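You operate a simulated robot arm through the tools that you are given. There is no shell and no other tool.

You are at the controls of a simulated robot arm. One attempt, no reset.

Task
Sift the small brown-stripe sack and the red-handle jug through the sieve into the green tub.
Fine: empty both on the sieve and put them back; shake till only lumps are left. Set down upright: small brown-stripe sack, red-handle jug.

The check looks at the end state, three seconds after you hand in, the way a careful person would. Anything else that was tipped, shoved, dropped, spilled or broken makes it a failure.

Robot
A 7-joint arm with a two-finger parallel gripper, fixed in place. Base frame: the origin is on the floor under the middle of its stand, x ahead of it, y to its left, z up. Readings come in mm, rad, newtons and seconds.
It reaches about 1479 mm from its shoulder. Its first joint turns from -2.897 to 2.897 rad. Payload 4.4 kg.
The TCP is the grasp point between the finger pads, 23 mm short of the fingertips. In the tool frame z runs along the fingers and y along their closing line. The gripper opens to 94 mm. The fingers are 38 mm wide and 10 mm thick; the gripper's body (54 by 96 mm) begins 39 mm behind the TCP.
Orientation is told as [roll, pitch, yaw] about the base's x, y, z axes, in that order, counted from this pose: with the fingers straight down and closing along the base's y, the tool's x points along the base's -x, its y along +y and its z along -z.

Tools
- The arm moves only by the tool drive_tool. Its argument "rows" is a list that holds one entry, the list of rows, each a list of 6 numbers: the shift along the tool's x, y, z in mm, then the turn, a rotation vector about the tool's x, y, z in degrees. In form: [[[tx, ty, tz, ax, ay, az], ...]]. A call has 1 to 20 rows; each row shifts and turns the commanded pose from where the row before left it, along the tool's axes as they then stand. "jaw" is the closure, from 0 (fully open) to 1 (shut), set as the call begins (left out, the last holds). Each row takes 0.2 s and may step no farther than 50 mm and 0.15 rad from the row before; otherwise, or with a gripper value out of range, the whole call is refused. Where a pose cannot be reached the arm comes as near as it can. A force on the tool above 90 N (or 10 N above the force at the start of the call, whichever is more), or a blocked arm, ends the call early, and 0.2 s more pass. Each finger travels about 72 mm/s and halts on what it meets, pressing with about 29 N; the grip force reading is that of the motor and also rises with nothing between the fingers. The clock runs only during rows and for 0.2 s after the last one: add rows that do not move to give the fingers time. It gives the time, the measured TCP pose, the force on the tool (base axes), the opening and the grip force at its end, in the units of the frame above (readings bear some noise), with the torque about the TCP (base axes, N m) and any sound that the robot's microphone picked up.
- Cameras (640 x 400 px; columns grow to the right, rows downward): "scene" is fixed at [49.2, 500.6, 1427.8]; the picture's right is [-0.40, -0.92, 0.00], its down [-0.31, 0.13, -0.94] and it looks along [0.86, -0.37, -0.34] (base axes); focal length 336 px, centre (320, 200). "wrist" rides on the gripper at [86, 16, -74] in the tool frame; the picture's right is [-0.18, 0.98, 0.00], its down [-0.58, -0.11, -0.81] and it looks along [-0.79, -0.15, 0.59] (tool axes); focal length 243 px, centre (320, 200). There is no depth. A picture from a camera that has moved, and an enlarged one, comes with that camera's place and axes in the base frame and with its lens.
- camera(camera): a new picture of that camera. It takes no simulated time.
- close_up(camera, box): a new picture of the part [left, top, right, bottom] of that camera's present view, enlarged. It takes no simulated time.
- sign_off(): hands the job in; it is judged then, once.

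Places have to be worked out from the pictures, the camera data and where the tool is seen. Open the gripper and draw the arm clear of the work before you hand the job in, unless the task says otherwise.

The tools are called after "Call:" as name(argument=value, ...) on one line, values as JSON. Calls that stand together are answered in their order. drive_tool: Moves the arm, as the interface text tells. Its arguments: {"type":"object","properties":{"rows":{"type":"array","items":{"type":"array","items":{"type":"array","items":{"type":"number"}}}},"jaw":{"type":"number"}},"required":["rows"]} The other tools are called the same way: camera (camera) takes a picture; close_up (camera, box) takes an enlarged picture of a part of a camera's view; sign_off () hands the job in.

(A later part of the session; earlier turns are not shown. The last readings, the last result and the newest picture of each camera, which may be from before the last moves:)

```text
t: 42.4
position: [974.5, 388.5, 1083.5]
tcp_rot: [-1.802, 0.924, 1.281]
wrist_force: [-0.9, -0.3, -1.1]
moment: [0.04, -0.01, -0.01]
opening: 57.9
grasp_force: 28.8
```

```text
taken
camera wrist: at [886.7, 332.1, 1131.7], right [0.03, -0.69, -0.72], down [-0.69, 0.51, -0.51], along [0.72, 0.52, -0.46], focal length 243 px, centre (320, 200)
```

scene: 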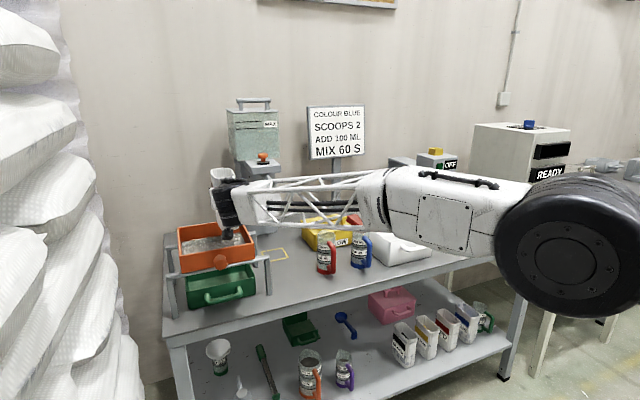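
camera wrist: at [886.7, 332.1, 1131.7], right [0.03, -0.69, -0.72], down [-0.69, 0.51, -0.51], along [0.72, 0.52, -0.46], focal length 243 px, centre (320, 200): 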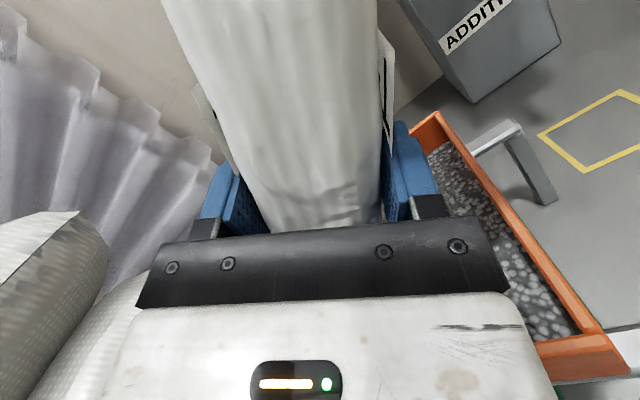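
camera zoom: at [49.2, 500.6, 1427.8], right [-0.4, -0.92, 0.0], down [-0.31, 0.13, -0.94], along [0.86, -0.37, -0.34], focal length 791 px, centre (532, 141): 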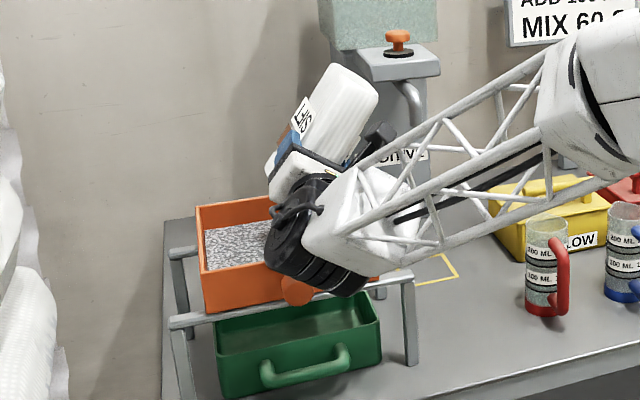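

The load settled near 1.1 N, so the sack looks drained. I raise slightly and roll a little further to -160° to shake out any residue.

Call:
drive_tool(rows=[[[7.97, -5.88, 1.4, 0, 0, 0], [7.97, -5.88, 1.4, 0, 0, 0], [0, 0, 0, 1.389, 0, -7.878], [0, 0, 0, 1.389, 0, -7.878], [0, 0, 0, 0, 0, 0], [0, 0, 0, 0, 0, 0], [0, 0, 0, 0, 0, 0]]])

Call:
camera(camera="wrist")

Call:
close_up(camera="scene", box=[150, 140, 310, 310])

```text
t: 44.0
position: [974.9, 388.4, 1103.2]
tcp_rot: [-2.016, 1.184, 1.098]
wrist_force: [0.7, 0.7, -0.6]
moment: [0.05, 0.07, 0.02]
opening: 57.7
grasp_force: 29.4
```

```text
taken
camera wrist: at [887.0, 347.8, 1165.1], right [0.03, -0.86, -0.51], down [-0.69, 0.35, -0.63], along [0.72, 0.37, -0.59], focal length 243 px, centre (320, 200)
```

wrist: 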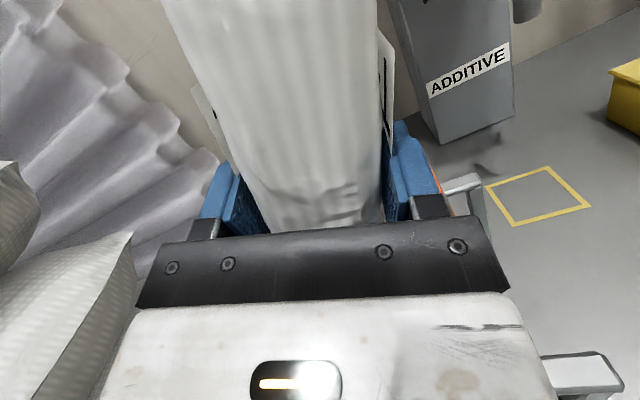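

```text
2.35 times, centred on (230, 225) of scene
camera zoom: at [49.2, 500.6, 1427.8], right [-0.4, -0.92, 0.0], down [-0.31, 0.13, -0.94], along [0.86, -0.37, -0.34], focal length 791 px, centre (532, 141)
```

zoom: 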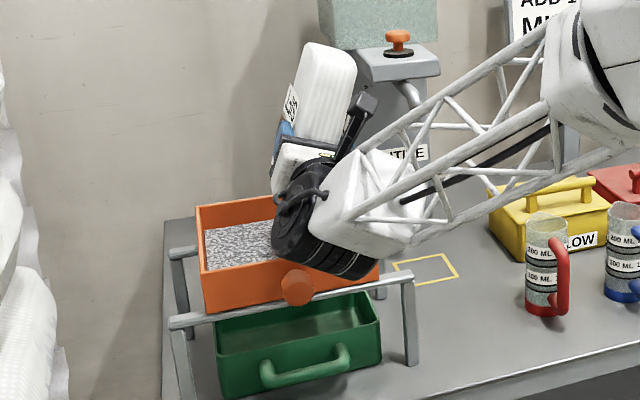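

The sack is empty. I raise to about z=1133 and roll back upright.

Call:
drive_tool(rows=[[[13.9, -5.1, 2.4, 0, 0, 0], [13.9, -5.1, 2.4, 0, 0, 0], [0, 0, 0, -1.389, 0, 7.878], [0, 0, 0, -1.389, 0, 7.878], [0, 0, 0, -1.389, 0, 7.878], [0, 0, 0, -1.389, 0, 7.878], [0, 0, 0, -1.389, 0, 7.878], [0, 0, 0, -1.389, 0, 7.878], [0, 0, 0, -1.389, 0, 7.878], [0, 0, 0, -1.389, 0, 7.878], [0, 0, 0, -1.389, 0, 7.878], [0, 0, 0, -1.389, 0, 7.878], [0, 0, 0, -1.389, 0, 7.878], [0, 0, 0, -1.389, 0, 7.878], [0, 0, 0, -1.389, 0, 7.878], [0, 0, 0, -1.389, 0, 7.878], [0, 0, 0, -1.389, 0, 7.878], [0, 0, 0, -1.389, 0, 7.878], [0, 0, 0, -1.389, 0, 7.878], [0, 0, 0, -1.389, 0, 7.878]]])

Call:
drive_tool(rows=[[[0, 0, 0, -1.389, 0, 7.878], [0, 0, 0, -1.389, 0, 7.878], [0, 0, 0, 0, 0, 0]]])

Call:
camera(camera="scene")

```text
t: 48.2
position: [974.3, 389.0, 1133.5]
tcp_rot: [-1.018, -1.244, 0.992]
wrist_force: [-0.6, 0.2, -0.5]
moment: [0.0, 0.03, 0.03]
opening: 57.8
grasp_force: 28.9
```

```text
t: 49.0
position: [974.0, 389.9, 1133.1]
tcp_rot: [0.008, -1.394, -0.011]
wrist_force: [0.4, -0.2, -0.6]
moment: [-0.01, 0.05, 0.02]
opening: 57.5
grasp_force: 28.9
```

```text
taken
```

scene: 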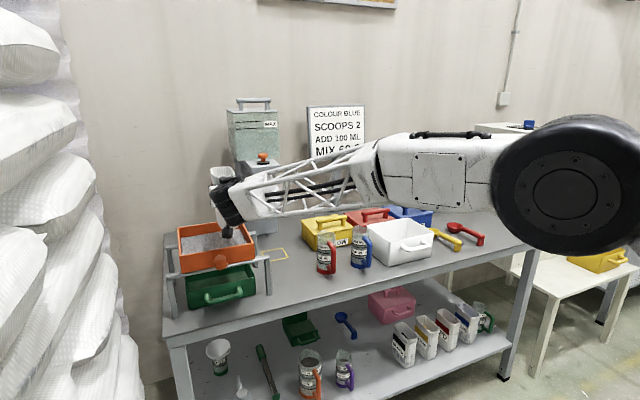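

The sack is upright again. I carry it back over its original spot and lower most of the way.

Call:
drive_tool(rows=[[[0.42, -23.6, -2.4, 0, 0, 0], [0.42, -23.6, -2.4, 0, 0, 0], [0.42, -23.6, -2.4, 0, 0, 0], [0.42, -23.6, -2.4, 0, 0, 0], [0.42, -23.6, -2.4, 0, 0, 0], [0.42, -23.6, -2.4, 0, 0, 0], [0.42, -23.6, -2.4, 0, 0, 0], [0.42, -23.6, -2.4, 0, 0, 0], [0, 0, 0, 0, 0, 0], [23.6, 0, 4.17, 0, 0, 0], [23.6, 0, 4.17, 0, 0, 0], [23.6, 0, 4.17, 0, 0, 0], [23.6, 0, 4.17, 0, 0, 0], [23.6, 0, 4.17, 0, 0, 0], [23.6, 0, 4.17, 0, 0, 0], [23.6, 0, 4.17, 0, 0, 0], [23.6, 0, 4.17, 0, 0, 0], [0, 0, 0, 0, 0, 0]]])

Call:
close_up(camera="scene", box=[240, 200, 380, 320])

```text
t: 52.8
position: [955.8, 199.4, 940.0]
tcp_rot: [0.001, -1.395, -0.002]
wrist_force: [0.6, 0.6, -1.2]
moment: [-0.01, 0.01, -0.01]
opening: 57.7
grasp_force: 28.6
```

```text
3.33 times, centred on (310, 260) of scene
camera zoom: at [49.2, 500.6, 1427.8], right [-0.4, -0.92, 0.0], down [-0.31, 0.13, -0.94], along [0.86, -0.37, -0.34], focal length 1120 px, centre (353, 0)
```

zoom: 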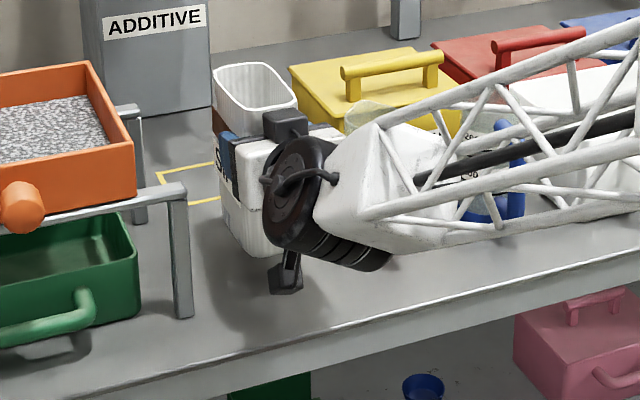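

It is over its place at z=940. I lower the last 32 mm slowly and watch for contact.

Call:
drive_tool(rows=[[[7.9, 0.3, 1.39, 0, 0, 0], [7.9, 0.3, 1.39, 0, 0, 0], [7.9, 0.3, 1.39, 0, 0, 0], [3.9, 0.3, 0.7, 0, 0, 0], [2.0, 0, 0.35, 0, 0, 0], [1.5, 0, 0.26, 0, 0, 0], [0, 0, 0, 0, 0, 0]]])

Call:
camera(camera="wrist")

Call:
close_up(camera="scene", box=[240, 200, 380, 320])

```text
t: 54.4
position: [954.9, 200.6, 911.0]
tcp_rot: [0.002, -1.394, -0.003]
wrist_force: [-0.5, -0.3, -1.3]
moment: [0.01, 0.06, 0.0]
opening: 57.7
grasp_force: 28.6
```

```text
taken
camera wrist: at [867.1, 216.5, 837.2], right [0.03, 0.98, 0.18], down [-0.69, -0.11, 0.71], along [0.72, -0.15, 0.68], focal length 243 px, centre (320, 200)
```

wrist: 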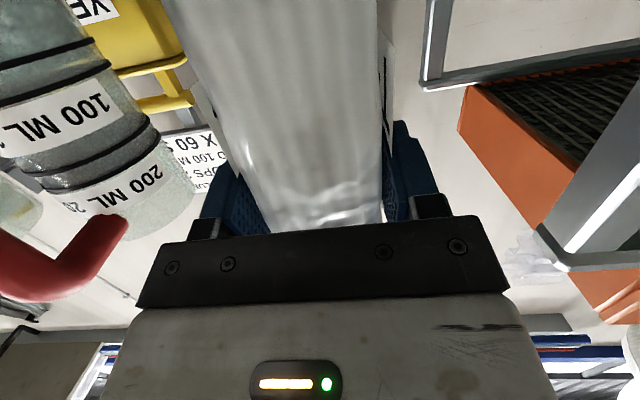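

```text
3.33 times, centred on (310, 260) of scene
camera zoom: at [49.2, 500.6, 1427.8], right [-0.4, -0.92, 0.0], down [-0.31, 0.13, -0.94], along [0.86, -0.37, -0.34], focal length 1120 px, centre (353, 0)
```

zoom: 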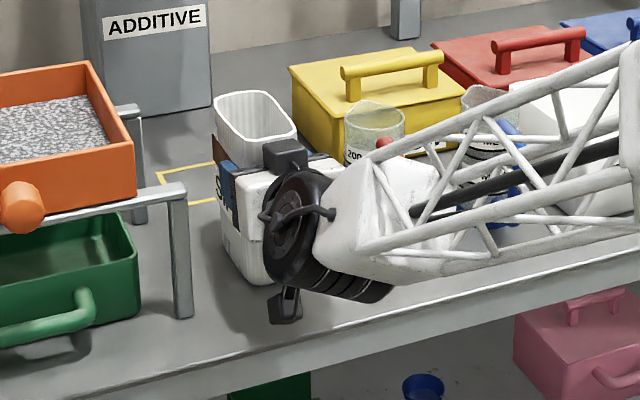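

It is still hanging free at z≈910. I lower by about 1 mm steps to touch.

Call:
drive_tool(rows=[[[1, 0, 0.17, 0, 0, 0], [1, 0, 0.17, 0, 0, 0], [0, 0, 0, 0, 0, 0]]])

```text
t: 55.2
position: [955.0, 200.8, 910.1]
tcp_rot: [0.003, -1.397, -0.004]
wrist_force: [-1.3, 0.4, 8.9]
moment: [-0.09, -0.27, -0.04]
opening: 57.8
grasp_force: 29.0
```

Contact: 8.9 N upward, so the sack is on the table. I release, then back straight out in -x.

Call:
drive_tool(rows=[[[0, 0, 0, 0, 0, 0], [0, 0, 0, 0, 0, 0], [0, 0, 0, 0, 0, 0], [0, 0, 0, 0, 0, 0]]], jaw=0.1)

Call:
camera(camera="wrist")

Call:
close_up(camera="scene", box=[240, 200, 380, 320])

```text
t: 56.2
position: [954.8, 200.4, 908.4]
tcp_rot: [0.003, -1.394, -0.003]
wrist_force: [-0.7, 0.8, -1.1]
moment: [-0.01, -0.01, 0.0]
opening: 84.5
grasp_force: 0.1
```

```text
taken
camera wrist: at [867.0, 216.4, 835.2], right [0.03, 0.98, 0.18], down [-0.69, -0.11, 0.71], along [0.72, -0.15, 0.68], focal length 243 px, centre (320, 200)
```

wrist: 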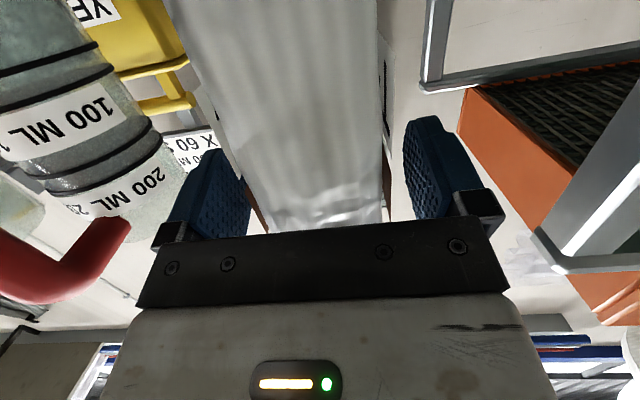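

```text
3.33 times, centred on (310, 260) of scene
camera zoom: at [49.2, 500.6, 1427.8], right [-0.4, -0.92, 0.0], down [-0.31, 0.13, -0.94], along [0.86, -0.37, -0.34], focal length 1120 px, centre (353, 0)
```

zoom: 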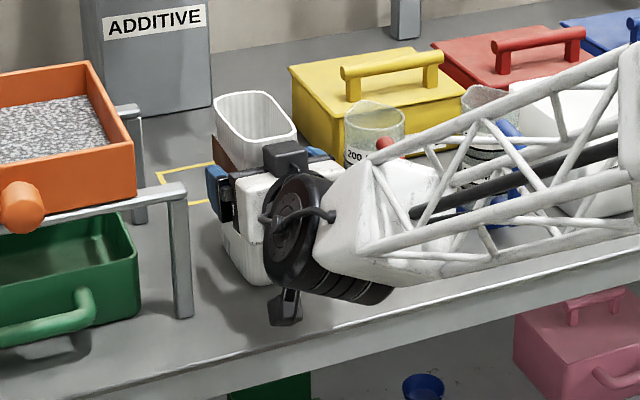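

The sack stands free, with the gripper clear on both sides. I back straight out, tilt the tool to 15° down, and shift to in front of the red jug.

Call:
drive_tool(rows=[[[5.43, 0, -30.8, 0, 0, 0], [5.43, 0, -30.8, 0, 0, 0], [5.43, 0, -30.8, 0, 0, 0], [5.43, 0, -30.8, 0, 0, 0], [0, 0, 0, 0, 5, 0], [3.05, -30, 6, 0, 0, 0], [3.05, -30, 6, 0, 0, 0], [3.05, -30, 6, 0, 0, 0], [3.05, -30, 6, 0, 0, 0], [0, 0, 0, 0, 0, 0]]], jaw=0.35)

Call:
camera(camera="scene")

Call:
close_up(camera="scene", box=[150, 190, 330, 310])

Call:
camera(camera="wrist")

```text
t: 58.4
position: [849.6, 80.5, 889.8]
tcp_rot: [-0.003, -1.306, -0.002]
wrist_force: [0.7, -0.4, 0.1]
moment: [0.0, 0.0, 0.0]
opening: 61.2
grasp_force: 0.1
```

```text
taken
```

scene: 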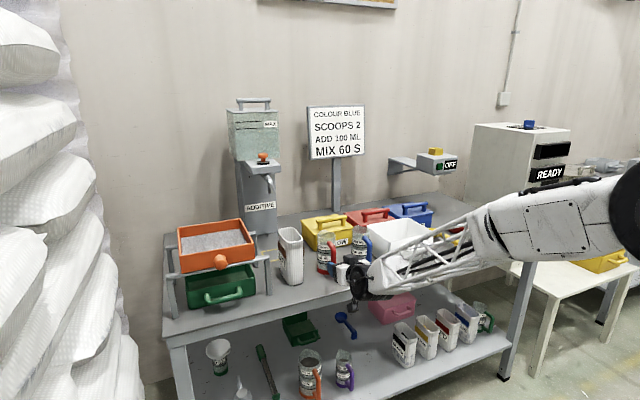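

```text
3.33 times, centred on (240, 250) of scene
camera zoom: at [49.2, 500.6, 1427.8], right [-0.4, -0.92, 0.0], down [-0.31, 0.13, -0.94], along [0.86, -0.37, -0.34], focal length 1120 px, centre (587, 33)
```

zoom: 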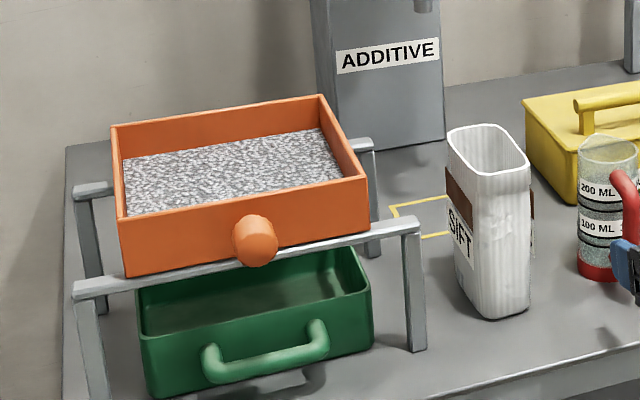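

```text
taken
camera wrist: at [755.5, 97.1, 825.9], right [0.05, 0.98, 0.18], down [-0.63, -0.1, 0.77], along [0.78, -0.15, 0.61], focal length 243 px, centre (320, 200)
```

wrist: 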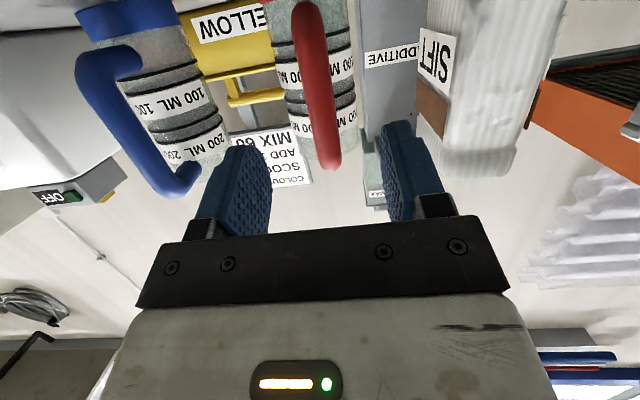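

The sack is back in its spot and the sieve holds an even bed with no spill visible. The red handle bar is at y≈80, aligned with the TCP, so I advance to x≈914.

Call:
drive_tool(rows=[[[-4.15, 0, 15.45, 0, 0, 0], [-4.15, 0, 15.45, 0, 0, 0], [-4.15, 0, 15.45, 0, 0, 0], [-4.4, 0, 16.4, 0, 0, 0], [0, 0, 0, 0, 0, 0]]])

Call:
camera(camera="wrist")

Call:
close_up(camera="scene", box=[290, 200, 400, 310])

```text
t: 59.6
position: [916.0, 82.2, 889.8]
tcp_rot: [-0.002, -1.308, -0.002]
wrist_force: [-0.6, 0.2, 0.5]
moment: [0.01, -0.01, -0.04]
opening: 60.8
grasp_force: 0.1
```

```text
taken
camera wrist: at [821.2, 97.4, 826.2], right [0.05, 0.98, 0.18], down [-0.63, -0.11, 0.77], along [0.78, -0.15, 0.61], focal length 243 px, centre (320, 200)
```

wrist: 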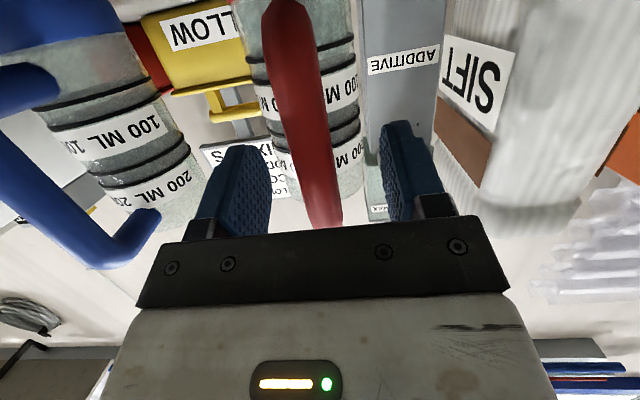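

```text
3.64 times, centred on (345, 255) of scene
camera zoom: at [49.2, 500.6, 1427.8], right [-0.4, -0.92, 0.0], down [-0.31, 0.13, -0.94], along [0.86, -0.37, -0.34], focal length 1222 px, centre (229, 0)
```

zoom: 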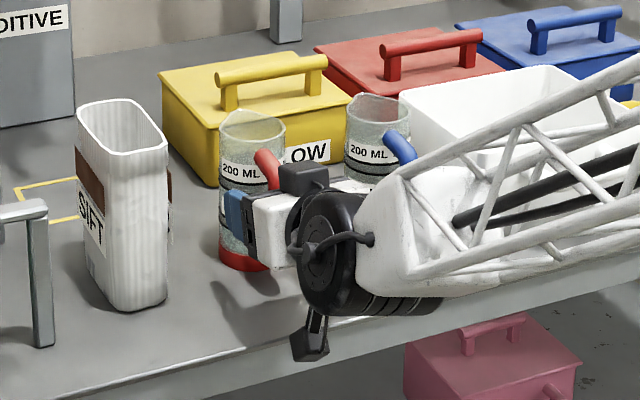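

The handle bar is between the pads. I close on it.

Call:
drive_tool(rows=[[[0, 0, 0, 0, 0, 0], [0, 0, 0, 0, 0, 0], [0, 0, 0, 0, 0, 0], [0, 0, 0, 0, 0, 0]]], jaw=1)

Call:
camera(camera="wrist")

Call:
close_up(camera="scene", box=[290, 200, 400, 310])

```text
t: 60.6
position: [914.7, 82.5, 890.8]
tcp_rot: [-0.005, -1.308, -0.001]
wrist_force: [0.8, 0.7, 0.5]
moment: [0.07, -0.09, 0.0]
opening: 17.3
grasp_force: 29.8
```

```text
taken
camera wrist: at [821.0, 97.4, 826.2], right [0.05, 0.98, 0.18], down [-0.63, -0.11, 0.77], along [0.78, -0.15, 0.61], focal length 243 px, centre (320, 200)
```

wrist: 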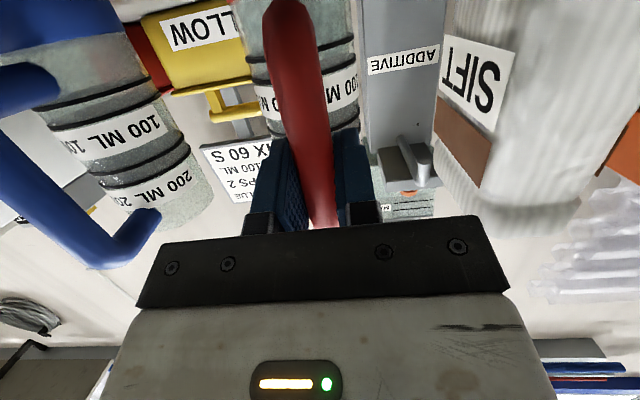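

```text
3.64 times, centred on (345, 255) of scene
camera zoom: at [49.2, 500.6, 1427.8], right [-0.4, -0.92, 0.0], down [-0.31, 0.13, -0.94], along [0.86, -0.37, -0.34], focal length 1222 px, centre (229, 0)
```

zoom: 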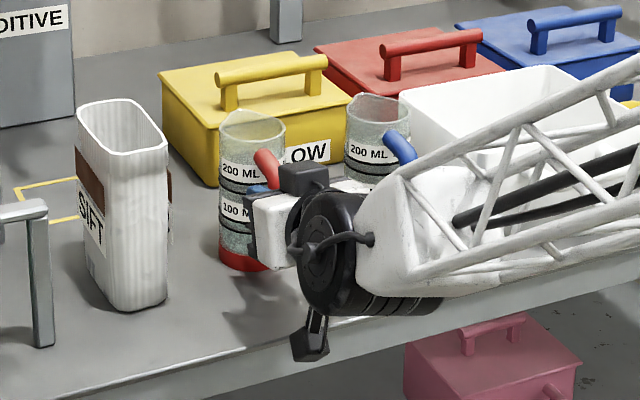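

The handle is gripped at 17.3 mm. I lift 20 mm slowly and check.

Call:
drive_tool(rows=[[[-4.83, 0, -1.29, 0, 0, 0], [-4.83, 0, -1.29, 0, 0, 0], [-4.83, 0, -1.29, 0, 0, 0], [-4.83, 0, -1.29, 0, 0, 0], [0, 0, 0, 0, 0, 0]]])

Call:
camera(camera="wrist")

Call:
close_up(camera="scene", box=[290, 200, 400, 310])

```text
t: 61.8
position: [914.9, 82.3, 911.4]
tcp_rot: [0.002, -1.307, -0.002]
wrist_force: [0.6, 0.3, -1.9]
moment: [0.0, 0.09, 0.0]
opening: 17.0
grasp_force: 29.1
```

```text
taken
camera wrist: at [820.9, 96.6, 845.8], right [0.05, 0.98, 0.18], down [-0.63, -0.11, 0.77], along [0.78, -0.15, 0.61], focal length 243 px, centre (320, 200)
```

wrist: 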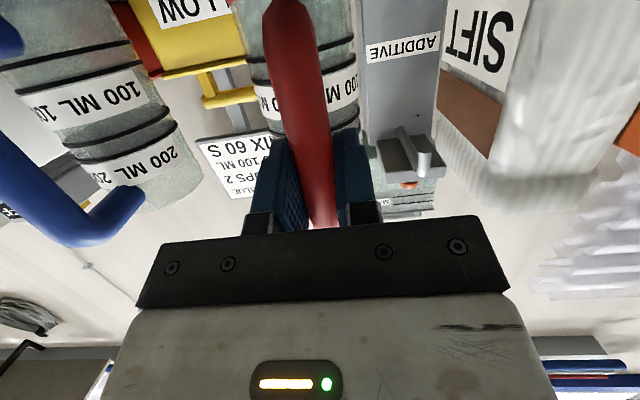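

```text
3.64 times, centred on (345, 255) of scene
camera zoom: at [49.2, 500.6, 1427.8], right [-0.4, -0.92, 0.0], down [-0.31, 0.13, -0.94], along [0.86, -0.37, -0.34], focal length 1222 px, centre (229, 0)
```

zoom: 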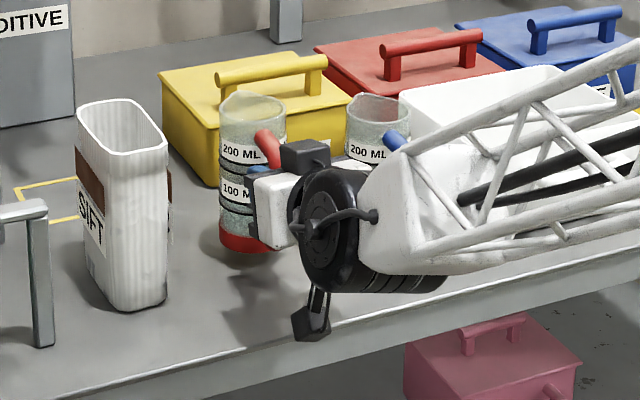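

The lift is stable at 1.9 N with no tilt. I raise to z≈1120 and carry the jug over the sieve.

Call:
drive_tool(rows=[[[-25.1, 0, -6.73, 0, 0, 0], [-25.1, 0, -6.73, 0, 0, 0], [-25.1, 0, -6.73, 0, 0, 0], [-25.1, 0, -6.73, 0, 0, 0], [-25.1, 0, -6.73, 0, 0, 0], [-25.1, 0, -6.73, 0, 0, 0], [-25.1, 0, -6.73, 0, 0, 0], [-25.1, 0, -6.73, 0, 0, 0], [0, 0, 0, 0, 0, 0]]])

Call:
drive_tool(rows=[[[-0.58, 20, 2.17, 0, 0, 0], [-0.58, 27, 2.17, 0, 0, 0], [-0.58, 27, 2.17, 0, 0, 0], [-0.58, 27, 2.17, 0, 0, 0], [-0.58, 27, 2.17, 0, 0, 0], [-0.58, 27, 2.17, 0, 0, 0], [-0.58, 27, 2.17, 0, 0, 0], [-0.58, 27, 2.17, 0, 0, 0], [-0.58, 27, 2.17, 0, 0, 0], [-0.58, 27, 2.17, 0, 0, 0], [-0.58, 27, 2.17, 0, 0, 0], [-0.58, 22, 2.17, 0, 0, 0], [0, 0, 0, 0, 0, 0]]])

Call:
camera(camera="scene")

Call:
camera(camera="wrist")

```text
t: 63.8
position: [915.7, 80.4, 1117.5]
tcp_rot: [0.003, -1.308, -0.001]
wrist_force: [-0.6, -0.8, -1.8]
moment: [-0.01, 0.1, 0.03]
opening: 17.2
grasp_force: 29.0
```

```text
t: 66.6
position: [941.8, 393.1, 1118.1]
tcp_rot: [0.003, -1.306, -0.001]
wrist_force: [0.3, -0.3, -1.4]
moment: [0.01, 0.12, 0.0]
opening: 17.3
grasp_force: 28.7
```

```text
taken
```

scene: 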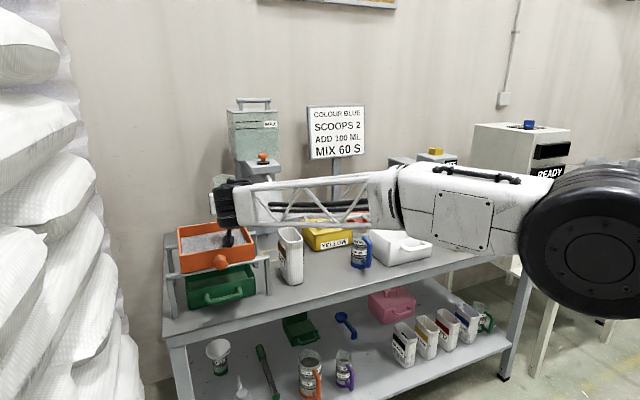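

```text
taken
camera wrist: at [848.4, 408.8, 1053.6], right [0.05, 0.98, 0.18], down [-0.63, -0.11, 0.77], along [0.78, -0.15, 0.61], focal length 243 px, centre (320, 200)
```

wrist: 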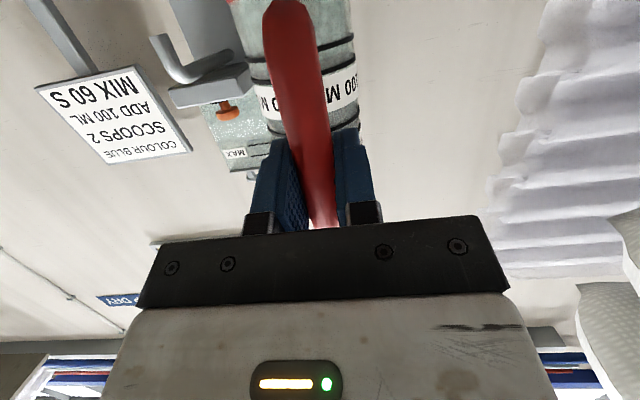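

The jug is over the sieve. I roll it gradually toward +y to -64° while lowering to about z=1082.

Call:
drive_tool(rows=[[[0, 0, 0, 2.071, 0, -7.727], [0, 0, 0, 2.071, 0, -7.727], [0, 0, 0, 2.071, 0, -7.727], [0, 0, 0, 2.071, 0, -7.727], [0, 0, 0, 2.071, 0, -7.727], [8.88, 7.71, 2.38, 2.071, 0, -7.727], [7.75, 8.92, 2.08, 2.071, 0, -7.727], [6.48, 9.95, 1.74, 2.071, 0, -7.727], [0, 0, 0, 0, 0, 0]]])

Call:
close_up(camera="scene", box=[150, 140, 310, 310])

Call:
camera(camera="wrist")

```text
t: 68.6
position: [943.2, 392.4, 1082.2]
tcp_rot: [-1.443, -0.434, 1.28]
wrist_force: [-0.2, -0.2, -1.1]
moment: [0.04, 0.12, 0.03]
opening: 17.0
grasp_force: 29.0
```

```text
2.35 times, centred on (230, 225) of scene
camera zoom: at [49.2, 500.6, 1427.8], right [-0.4, -0.92, 0.0], down [-0.31, 0.13, -0.94], along [0.86, -0.37, -0.34], focal length 791 px, centre (532, 141)
```

zoom: 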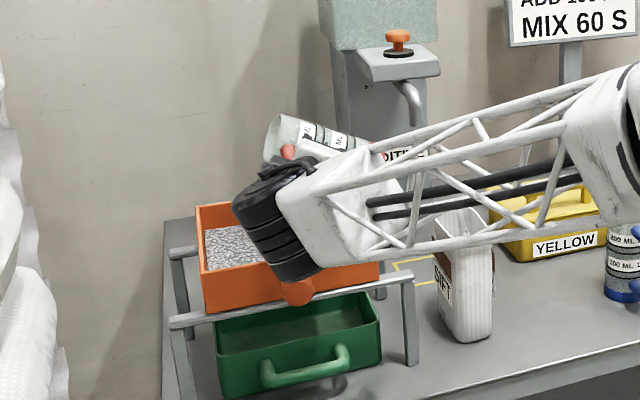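

```text
taken
camera wrist: at [848.6, 341.5, 1039.3], right [0.05, 0.59, -0.81], down [-0.63, 0.65, 0.44], along [0.78, 0.49, 0.4], focal length 243 px, centre (320, 200)
```

wrist: 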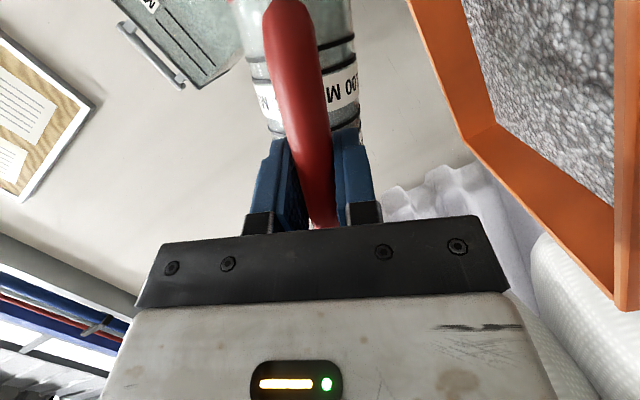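

The grip is holding with no slip. I continue the roll slowly to -104°.

Call:
drive_tool(rows=[[[0, 0, 0, 1.035, 0, -3.864], [0, 0, 0, 1.035, 0, -3.864], [0, 0, 0, 1.035, 0, -3.864], [0, 0, 0, 1.035, 0, -3.864], [0, 0, 0, 1.035, 0, -3.864], [0, 0, 0, 1.035, 0, -3.864], [0, 0, 0, 1.035, 0, -3.864], [0, 0, 0, 1.035, 0, -3.864], [0, 0, 0, 1.035, 0, -3.864], [0, 0, 0, 1.035, 0, -3.864], [0, 0, 0, 0, 0, 0], [0, 0, 0, 0, 0, 0]]])

Call:
close_up(camera="scene", box=[150, 140, 310, 310])

Call:
camera(camera="wrist")

```text
t: 71.2
position: [943.9, 393.3, 1081.1]
tcp_rot: [-1.633, 0.235, 1.303]
wrist_force: [-0.6, -0.2, -1.6]
moment: [0.0, 0.09, 0.01]
opening: 16.9
grasp_force: 29.2
```

```text
2.35 times, centred on (230, 225) of scene
camera zoom: at [49.2, 500.6, 1427.8], right [-0.4, -0.92, 0.0], down [-0.31, 0.13, -0.94], along [0.86, -0.37, -0.34], focal length 791 px, centre (532, 141)
```

zoom: 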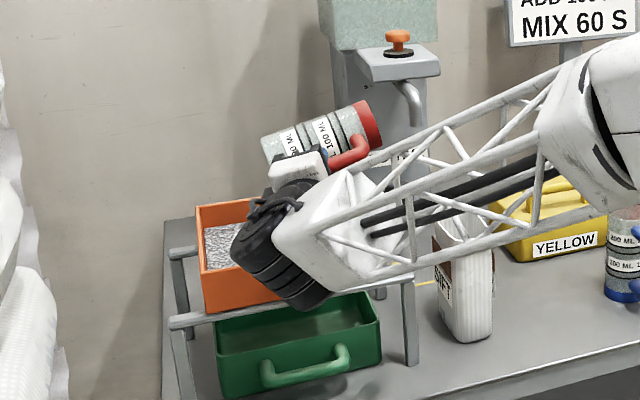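

```text
taken
camera wrist: at [848.8, 325.8, 1081.6], right [0.05, -0.06, -1.0], down [-0.63, 0.77, -0.08], along [0.78, 0.63, -0.01], focal length 243 px, centre (320, 200)
```

wrist: 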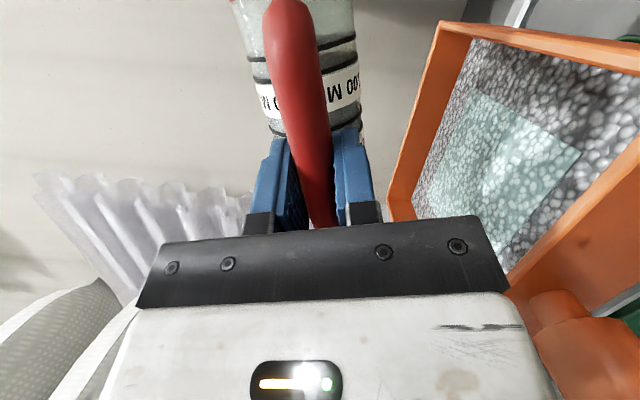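

A lighter patch is appearing on the bed, which looks like the jug's contents. I continue to -144°.

Call:
drive_tool(rows=[[[0, 0, 0, 1.035, 0, -3.864], [0, 0, 0, 1.035, 0, -3.864], [0, 0, 0, 1.035, 0, -3.864], [0, 0, 0, 1.035, 0, -3.864], [0, 0, 0, 1.035, 0, -3.864], [0, 0, 0, 1.035, 0, -3.864], [0, 0, 0, 1.035, 0, -3.864], [0, 0, 0, 1.035, 0, -3.864], [0, 0, 0, 1.035, 0, -3.864], [0, 0, 0, 1.035, 0, -3.864], [0, 0, 0, 0, 0, 0], [0, 0, 0, 0, 0, 0], [0, 0, 0, 0, 0, 0]]])

Call:
close_up(camera="scene", box=[150, 140, 310, 310])

Call:
camera(camera="wrist")

```text
t: 74.0
position: [943.2, 392.9, 1081.8]
tcp_rot: [-1.908, 0.896, 1.146]
wrist_force: [0.0, -0.8, -1.2]
moment: [-0.02, 0.06, 0.0]
opening: 16.8
grasp_force: 29.1
```

```text
2.35 times, centred on (230, 225) of scene
camera zoom: at [49.2, 500.6, 1427.8], right [-0.4, -0.92, 0.0], down [-0.31, 0.13, -0.94], along [0.86, -0.37, -0.34], focal length 791 px, centre (532, 141)
```

zoom: 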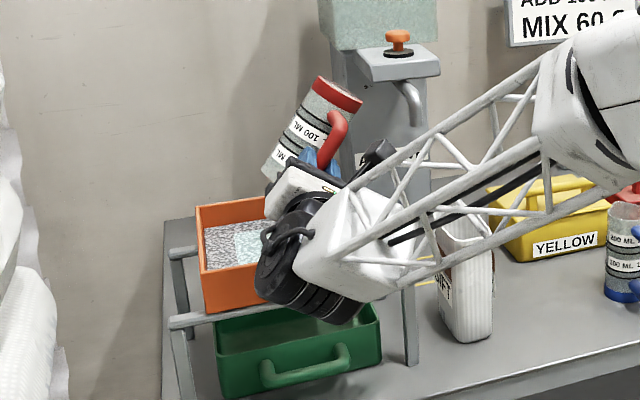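

```text
taken
camera wrist: at [849.1, 341.2, 1124.5], right [0.05, -0.69, -0.72], down [-0.63, 0.54, -0.56], along [0.78, 0.48, -0.41], focal length 243 px, centre (320, 200)
```

wrist: 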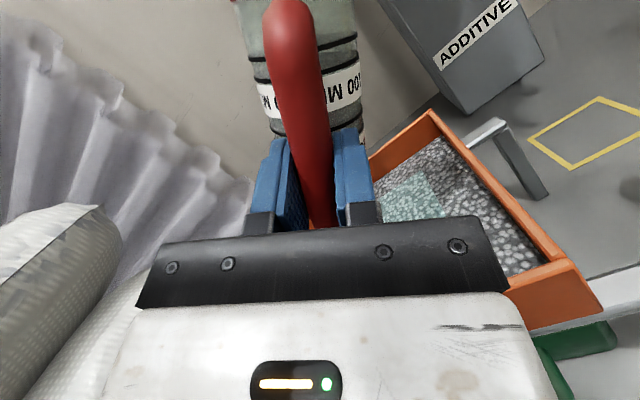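

A teal-tinted patch of the jug's contents lies on the bed. I raise 20 mm and roll to -168° to make sure the jug is emptied.

Call:
drive_tool(rows=[[[7.81, -5.88, 2.09, 0, 0, 0], [7.81, -5.88, 2.09, 0, 0, 0], [0, 0, 0, 1.553, 0, -5.795], [0, 0, 0, 1.553, 0, -5.795], [0, 0, 0, 1.553, 0, -5.795], [0, 0, 0, 1.553, 0, -5.795], [0, 0, 0, 0, 0, 0], [0, 0, 0, 0, 0, 0], [0, 0, 0, 0, 0, 0], [0, 0, 0, 0, 0, 0]]])

Call:
close_up(camera="scene", box=[170, 130, 300, 300])

Call:
camera(camera="wrist")

```text
t: 76.2
position: [942.4, 392.9, 1102.6]
tcp_rot: [-2.443, 1.239, 0.669]
wrist_force: [0.2, -0.1, -1.5]
moment: [0.01, 0.06, 0.0]
opening: 17.0
grasp_force: 29.4
```

```text
2.35 times, centred on (235, 215) of scene
camera zoom: at [49.2, 500.6, 1427.8], right [-0.4, -0.92, 0.0], down [-0.31, 0.13, -0.94], along [0.86, -0.37, -0.34], focal length 791 px, centre (520, 165)
```

zoom: 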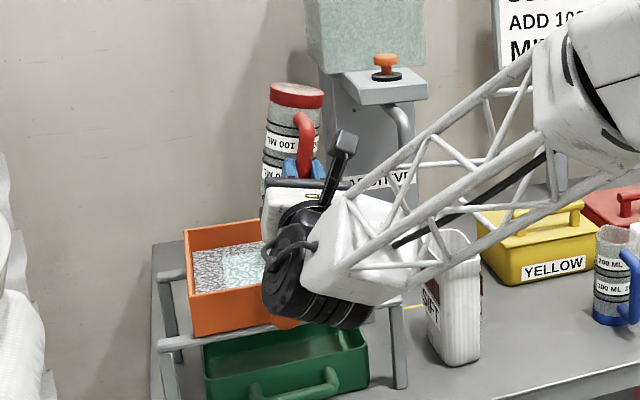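

```text
taken
camera wrist: at [849.1, 362.8, 1161.6], right [0.05, -0.92, -0.38], down [-0.63, 0.27, -0.73], along [0.77, 0.27, -0.57], focal length 243 px, centre (320, 200)
```

wrist: 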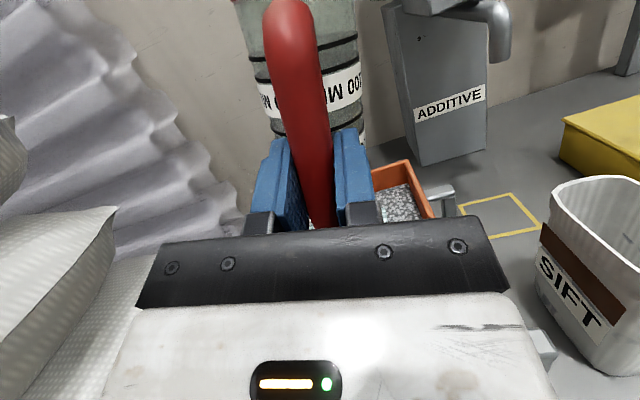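

The jug is inverted over the sieve. I raise clear and roll it back upright.

Call:
drive_tool(rows=[[[14.2, -3.12, 3.8, 0, 0, 0], [14.2, -3.12, 3.8, 0, 0, 0], [0, 0, 0, -2.071, 0, 7.727], [0, 0, 0, -2.071, 0, 7.727], [0, 0, 0, -2.071, 0, 7.727], [0, 0, 0, -2.071, 0, 7.727], [0, 0, 0, -2.071, 0, 7.727], [0, 0, 0, -2.071, 0, 7.727], [0, 0, 0, -2.071, 0, 7.727], [0, 0, 0, -2.071, 0, 7.727], [0, 0, 0, -2.071, 0, 7.727], [0, 0, 0, -2.071, 0, 7.727], [0, 0, 0, -2.071, 0, 7.727], [0, 0, 0, -2.071, 0, 7.727], [0, 0, 0, -2.071, 0, 7.727], [0, 0, 0, -2.071, 0, 7.727], [0, 0, 0, -2.071, 0, 7.727], [0, 0, 0, -2.071, 0, 7.727], [0, 0, 0, -2.071, 0, 7.727], [0, 0, 0, -2.071, 0, 7.727]]])

Call:
drive_tool(rows=[[[0, 0, 0, -2.071, 0, 7.727], [0, 0, 0, -2.071, 0, 7.727], [0, 0, 0, -2.071, 0, 7.727], [0, 0, 0, 0, 0, 0], [0, 0, 0, 0, 0, 0]]])

Call:
close_up(camera="scene", box=[150, 140, 310, 310])

Call:
camera(camera="wrist")

```text
t: 80.4
position: [943.9, 392.0, 1132.0]
tcp_rot: [-1.034, -1.084, 0.98]
wrist_force: [-0.2, 0.6, -0.2]
moment: [-0.01, 0.09, 0.02]
opening: 17.0
grasp_force: 28.3
```

```text
t: 81.6
position: [942.9, 392.5, 1131.9]
tcp_rot: [0.015, -1.305, -0.014]
wrist_force: [0.1, -0.5, -1.4]
moment: [-0.01, 0.07, 0.04]
opening: 17.0
grasp_force: 29.1
```

```text
2.35 times, centred on (230, 225) of scene
camera zoom: at [49.2, 500.6, 1427.8], right [-0.4, -0.92, 0.0], down [-0.31, 0.13, -0.94], along [0.86, -0.37, -0.34], focal length 791 px, centre (532, 141)
```

zoom: 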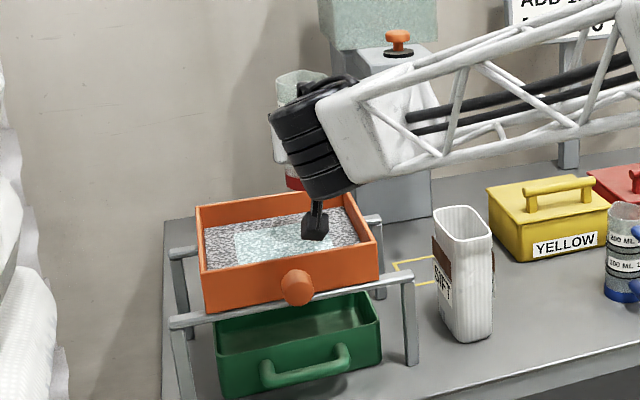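

```text
taken
camera wrist: at [848.7, 408.4, 1067.8], right [0.05, 0.98, 0.18], down [-0.63, -0.11, 0.77], along [0.78, -0.15, 0.61], focal length 243 px, centre (320, 200)
```

wrist: 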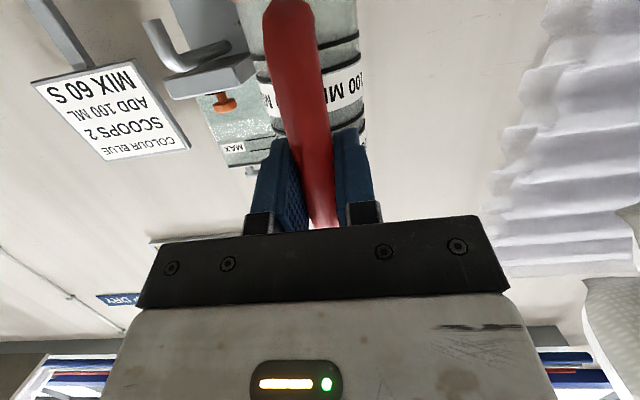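

The jug is upright again and a distinct patch of its contents sits in the sieve. I carry the jug back above its original place.

Call:
drive_tool(rows=[[[0.59, -20, -2.21, 0, 0, 0], [0.59, -26.5, -2.21, 0, 0, 0], [0.59, -26.5, -2.21, 0, 0, 0], [0.59, -26.5, -2.21, 0, 0, 0], [0.59, -26.5, -2.21, 0, 0, 0], [0.59, -26.5, -2.21, 0, 0, 0], [0.59, -26.5, -2.21, 0, 0, 0], [0.59, -26.5, -2.21, 0, 0, 0], [0.59, -26.5, -2.21, 0, 0, 0], [0.59, -26.5, -2.21, 0, 0, 0], [0.59, -26.5, -2.21, 0, 0, 0], [0.59, -26.5, -2.21, 0, 0, 0], [0, 0, 0, 0, 0, 0]]])

Call:
close_up(camera="scene", box=[150, 190, 330, 310])

Call:
close_up(camera="scene", box=[250, 130, 400, 290])

Call:
camera(camera="wrist")

```text
t: 84.4
position: [915.2, 79.9, 1130.6]
tcp_rot: [0.013, -1.304, -0.013]
wrist_force: [0.5, 0.2, -0.6]
moment: [0.0, 0.06, 0.03]
opening: 16.9
grasp_force: 29.4
```

```text
3.33 times, centred on (240, 250) of scene
camera zoom: at [49.2, 500.6, 1427.8], right [-0.4, -0.92, 0.0], down [-0.31, 0.13, -0.94], along [0.86, -0.37, -0.34], focal length 1120 px, centre (587, 33)
```

zoom: 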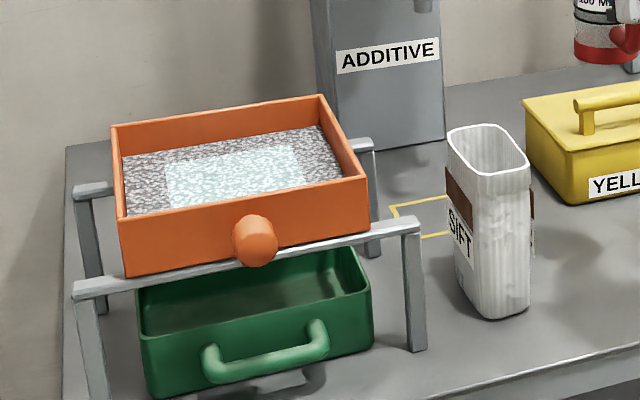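

```text
2.50 times, centred on (325, 210) of scene
camera zoom: at [49.2, 500.6, 1427.8], right [-0.4, -0.92, 0.0], down [-0.31, 0.13, -0.94], along [0.86, -0.37, -0.34], focal length 840 px, centre (308, 175)
```

zoom: 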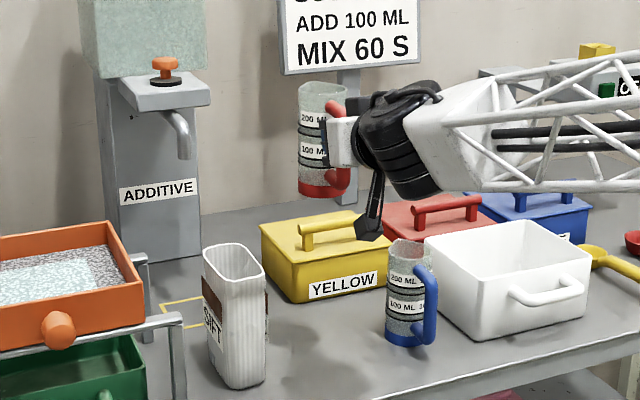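

```text
taken
camera wrist: at [820.9, 96.4, 1066.7], right [0.05, 0.98, 0.18], down [-0.63, -0.11, 0.77], along [0.78, -0.15, 0.61], focal length 243 px, centre (320, 200)
```

wrist: 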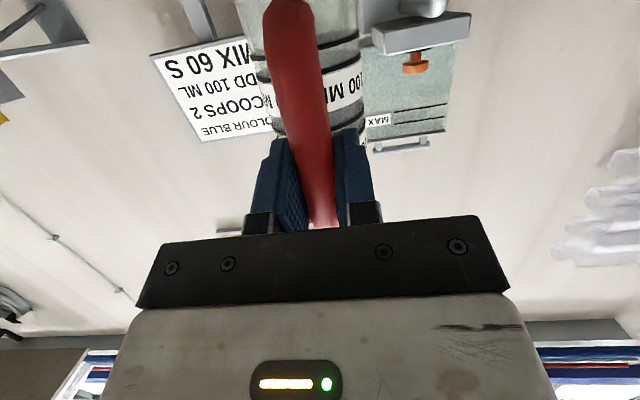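

The jug is above its spot, level. I lower to about z=912.

Call:
drive_tool(rows=[[[26.1, 0.2, 6.99, 0, 0, 0], [26.1, 0.2, 6.99, 0, 0, 0], [26.1, 0.2, 6.99, 0, 0, 0], [26.1, 0.2, 6.99, 0, 0, 0], [26.1, 0.2, 6.99, 0, 0, 0], [26.1, 0, 6.99, 0, 0, 0], [26.1, 0, 6.99, 0, 0, 0], [26.1, 0, 6.99, 0, 0, 0], [0, 0, 0, 0, 0, 0]]])

Call:
close_up(camera="scene", box=[290, 200, 400, 310])

Call:
camera(camera="wrist")

```text
t: 86.4
position: [914.3, 83.2, 913.5]
tcp_rot: [0.012, -1.307, -0.011]
wrist_force: [0.5, 0.4, -0.8]
moment: [0.02, 0.06, -0.07]
opening: 17.0
grasp_force: 29.1
```

```text
3.64 times, centred on (345, 255) of scene
camera zoom: at [49.2, 500.6, 1427.8], right [-0.4, -0.92, 0.0], down [-0.31, 0.13, -0.94], along [0.86, -0.37, -0.34], focal length 1222 px, centre (229, 0)
```

zoom: 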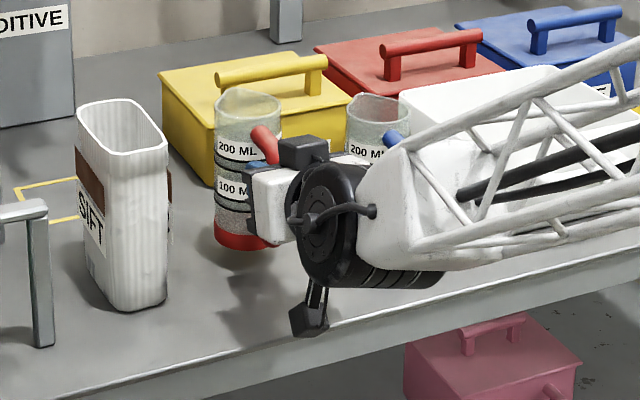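

```text
taken
camera wrist: at [820.5, 98.9, 850.7], right [0.05, 0.98, 0.18], down [-0.63, -0.11, 0.77], along [0.78, -0.15, 0.61], focal length 243 px, centre (320, 200)
```

wrist: 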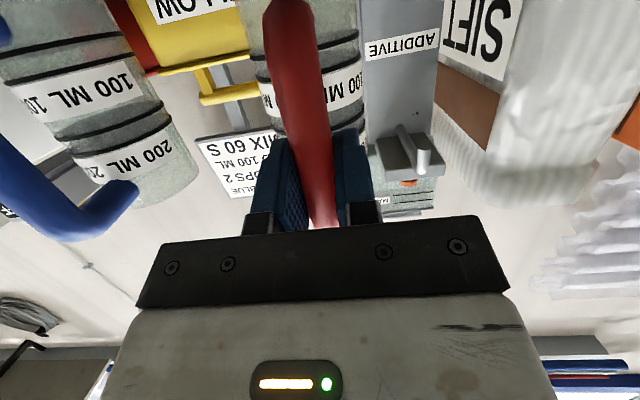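

The jug is just above the table and upright, with a few degrees of handle yaw at most. I lower slowly to contact.

Call:
drive_tool(rows=[[[7.73, 0, 2.07, 0, 0, 0], [5.8, 0, 1.55, 0, 0, 0], [3.86, 0, 1.04, 0, 0, 0], [1.93, 0, 0.52, 0, 0, 0], [0.97, 0, 0.26, 0, 0, 0], [0, 0, 0, 0, 0, 0]]])

```text
t: 87.8
position: [913.5, 83.2, 894.2]
tcp_rot: [0.009, -1.307, -0.012]
wrist_force: [0.6, -0.2, -0.6]
moment: [-0.02, 0.07, 0.01]
opening: 17.0
grasp_force: 29.1
```

No contact yet at z≈894. I continue with 1 mm steps.

Call:
drive_tool(rows=[[[0.97, 0, 0.26, 0, 0, 0], [0.97, 0, 0.26, 0, 0, 0], [0, 0, 0, 0, 0, 0]]])

```text
t: 88.6
position: [915.1, 83.3, 892.2]
tcp_rot: [0.008, -1.305, -0.012]
wrist_force: [-1.7, -0.5, -0.9]
moment: [0.05, 0.09, -0.02]
opening: 17.1
grasp_force: 28.9
```

Still hanging free. Another 1 mm or so.

Call:
drive_tool(rows=[[[0.97, 0, 0.26, 0, 0, 0], [0, 0, 0, 0, 0, 0]]])

```text
t: 89.2
position: [916.1, 83.5, 891.9]
tcp_rot: [0.008, -1.305, -0.013]
wrist_force: [0.1, -0.3, 2.4]
moment: [-0.1, -0.26, -0.04]
opening: 17.2
grasp_force: 28.9
```

Contact: +2.4 N, and the moment has changed sign. I press half a millimetre more, then open the gripper.

Call:
drive_tool(rows=[[[0.5, 0, 0.13, 0, 0, 0], [0, 0, 0, 0, 0, 0]]])

Call:
drive_tool(rows=[[[0, 0, 0, 0, 0, 0], [0, 0, 0, 0, 0, 0], [0, 0, 0, 0, 0, 0], [0, 0, 0, 0, 0, 0]]], jaw=0.35)

Call:
close_up(camera="scene", box=[290, 200, 400, 310])

Call:
camera(camera="wrist")

```text
t: 89.8
position: [915.0, 83.7, 890.5]
tcp_rot: [0.007, -1.309, -0.012]
wrist_force: [-2.1, 0.3, 8.9]
moment: [-0.17, -0.63, 0.01]
opening: 16.9
grasp_force: 29.3
```

```text
t: 90.8
position: [915.4, 84.4, 890.8]
tcp_rot: [0.009, -1.304, -0.013]
wrist_force: [0.6, -0.1, -0.3]
moment: [-0.03, 0.0, -0.03]
opening: 61.0
grasp_force: 0.1
```

```text
3.64 times, centred on (345, 255) of scene
camera zoom: at [49.2, 500.6, 1427.8], right [-0.4, -0.92, 0.0], down [-0.31, 0.13, -0.94], along [0.86, -0.37, -0.34], focal length 1222 px, centre (229, 0)
```

zoom: 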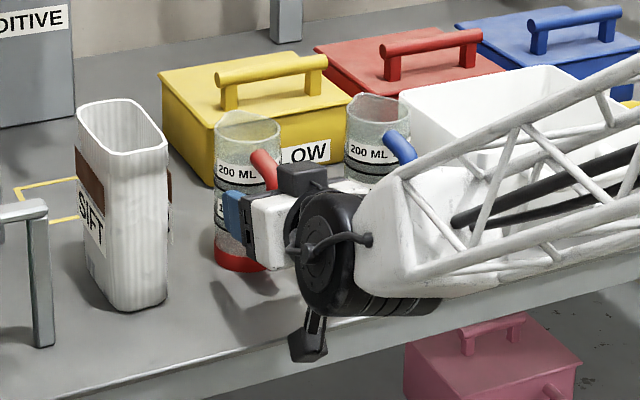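

```text
taken
camera wrist: at [820.9, 99.2, 826.2], right [0.05, 0.98, 0.18], down [-0.63, -0.11, 0.77], along [0.78, -0.15, 0.61], focal length 243 px, centre (320, 200)
```

wrist: 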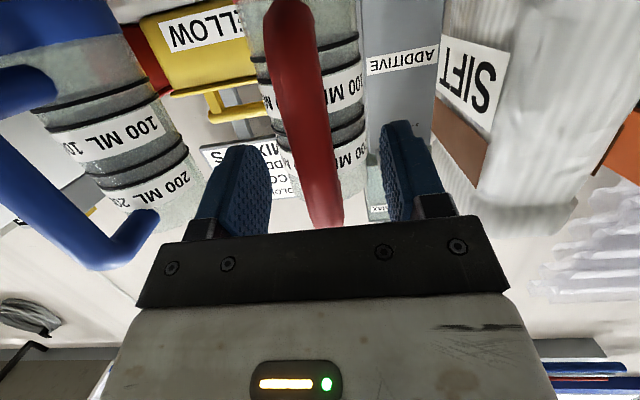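

The jug stands released and upright. I back straight out from the handle, then rise to look.

Call:
drive_tool(rows=[[[4.53, 0, -16.9, 0, 0, 0], [4.53, 0, -16.9, 0, 0, 0], [4.53, 0, -16.9, 0, 0, 0], [5.2, 0, -19.3, 0, 0, 0], [-24, 0, -6.5, 0, 0, 0], [-40, 0, -10.7, 0, 0, 0], [-40, 0, -10.7, 0, 0, 0], [-40, 0, -10.7, 0, 0, 0], [-40, 0, -10.7, 0, 0, 0], [-40, 0, -10.7, 0, 0, 0], [-40, 0, -10.7, 0, 0, 0], [-40, 0, -10.7, 0, 0, 0], [0, 0, 0, 0, 0, 0]]])

Call:
close_up(camera="scene", box=[265, 215, 375, 295])

Call:
camera(camera="scene")

```text
t: 93.6
position: [842.7, 83.7, 1206.3]
tcp_rot: [0.012, -1.307, -0.012]
wrist_force: [-0.4, 0.5, -0.1]
moment: [0.01, 0.0, -0.01]
opening: 61.1
grasp_force: 0.1
```

```text
5.00 times, centred on (320, 255) of scene
camera zoom: at [49.2, 500.6, 1427.8], right [-0.4, -0.92, 0.0], down [-0.31, 0.13, -0.94], along [0.86, -0.37, -0.34], focal length 1681 px, centre (320, -75)
```

zoom: 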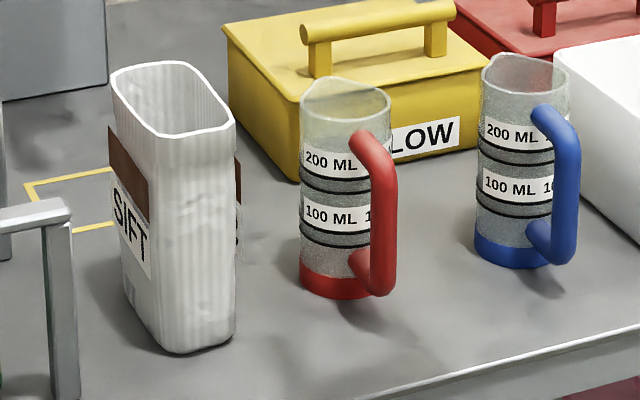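

```text
taken
```

scene: 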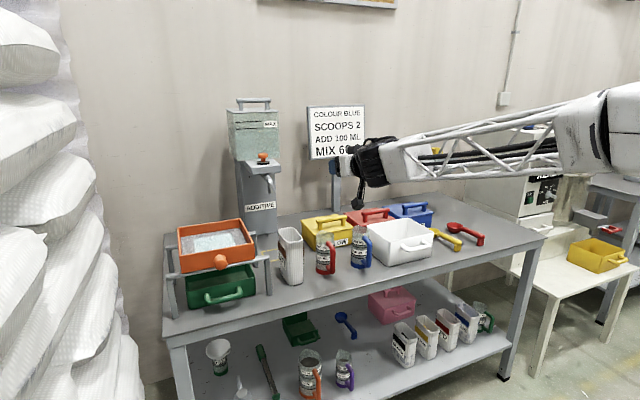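

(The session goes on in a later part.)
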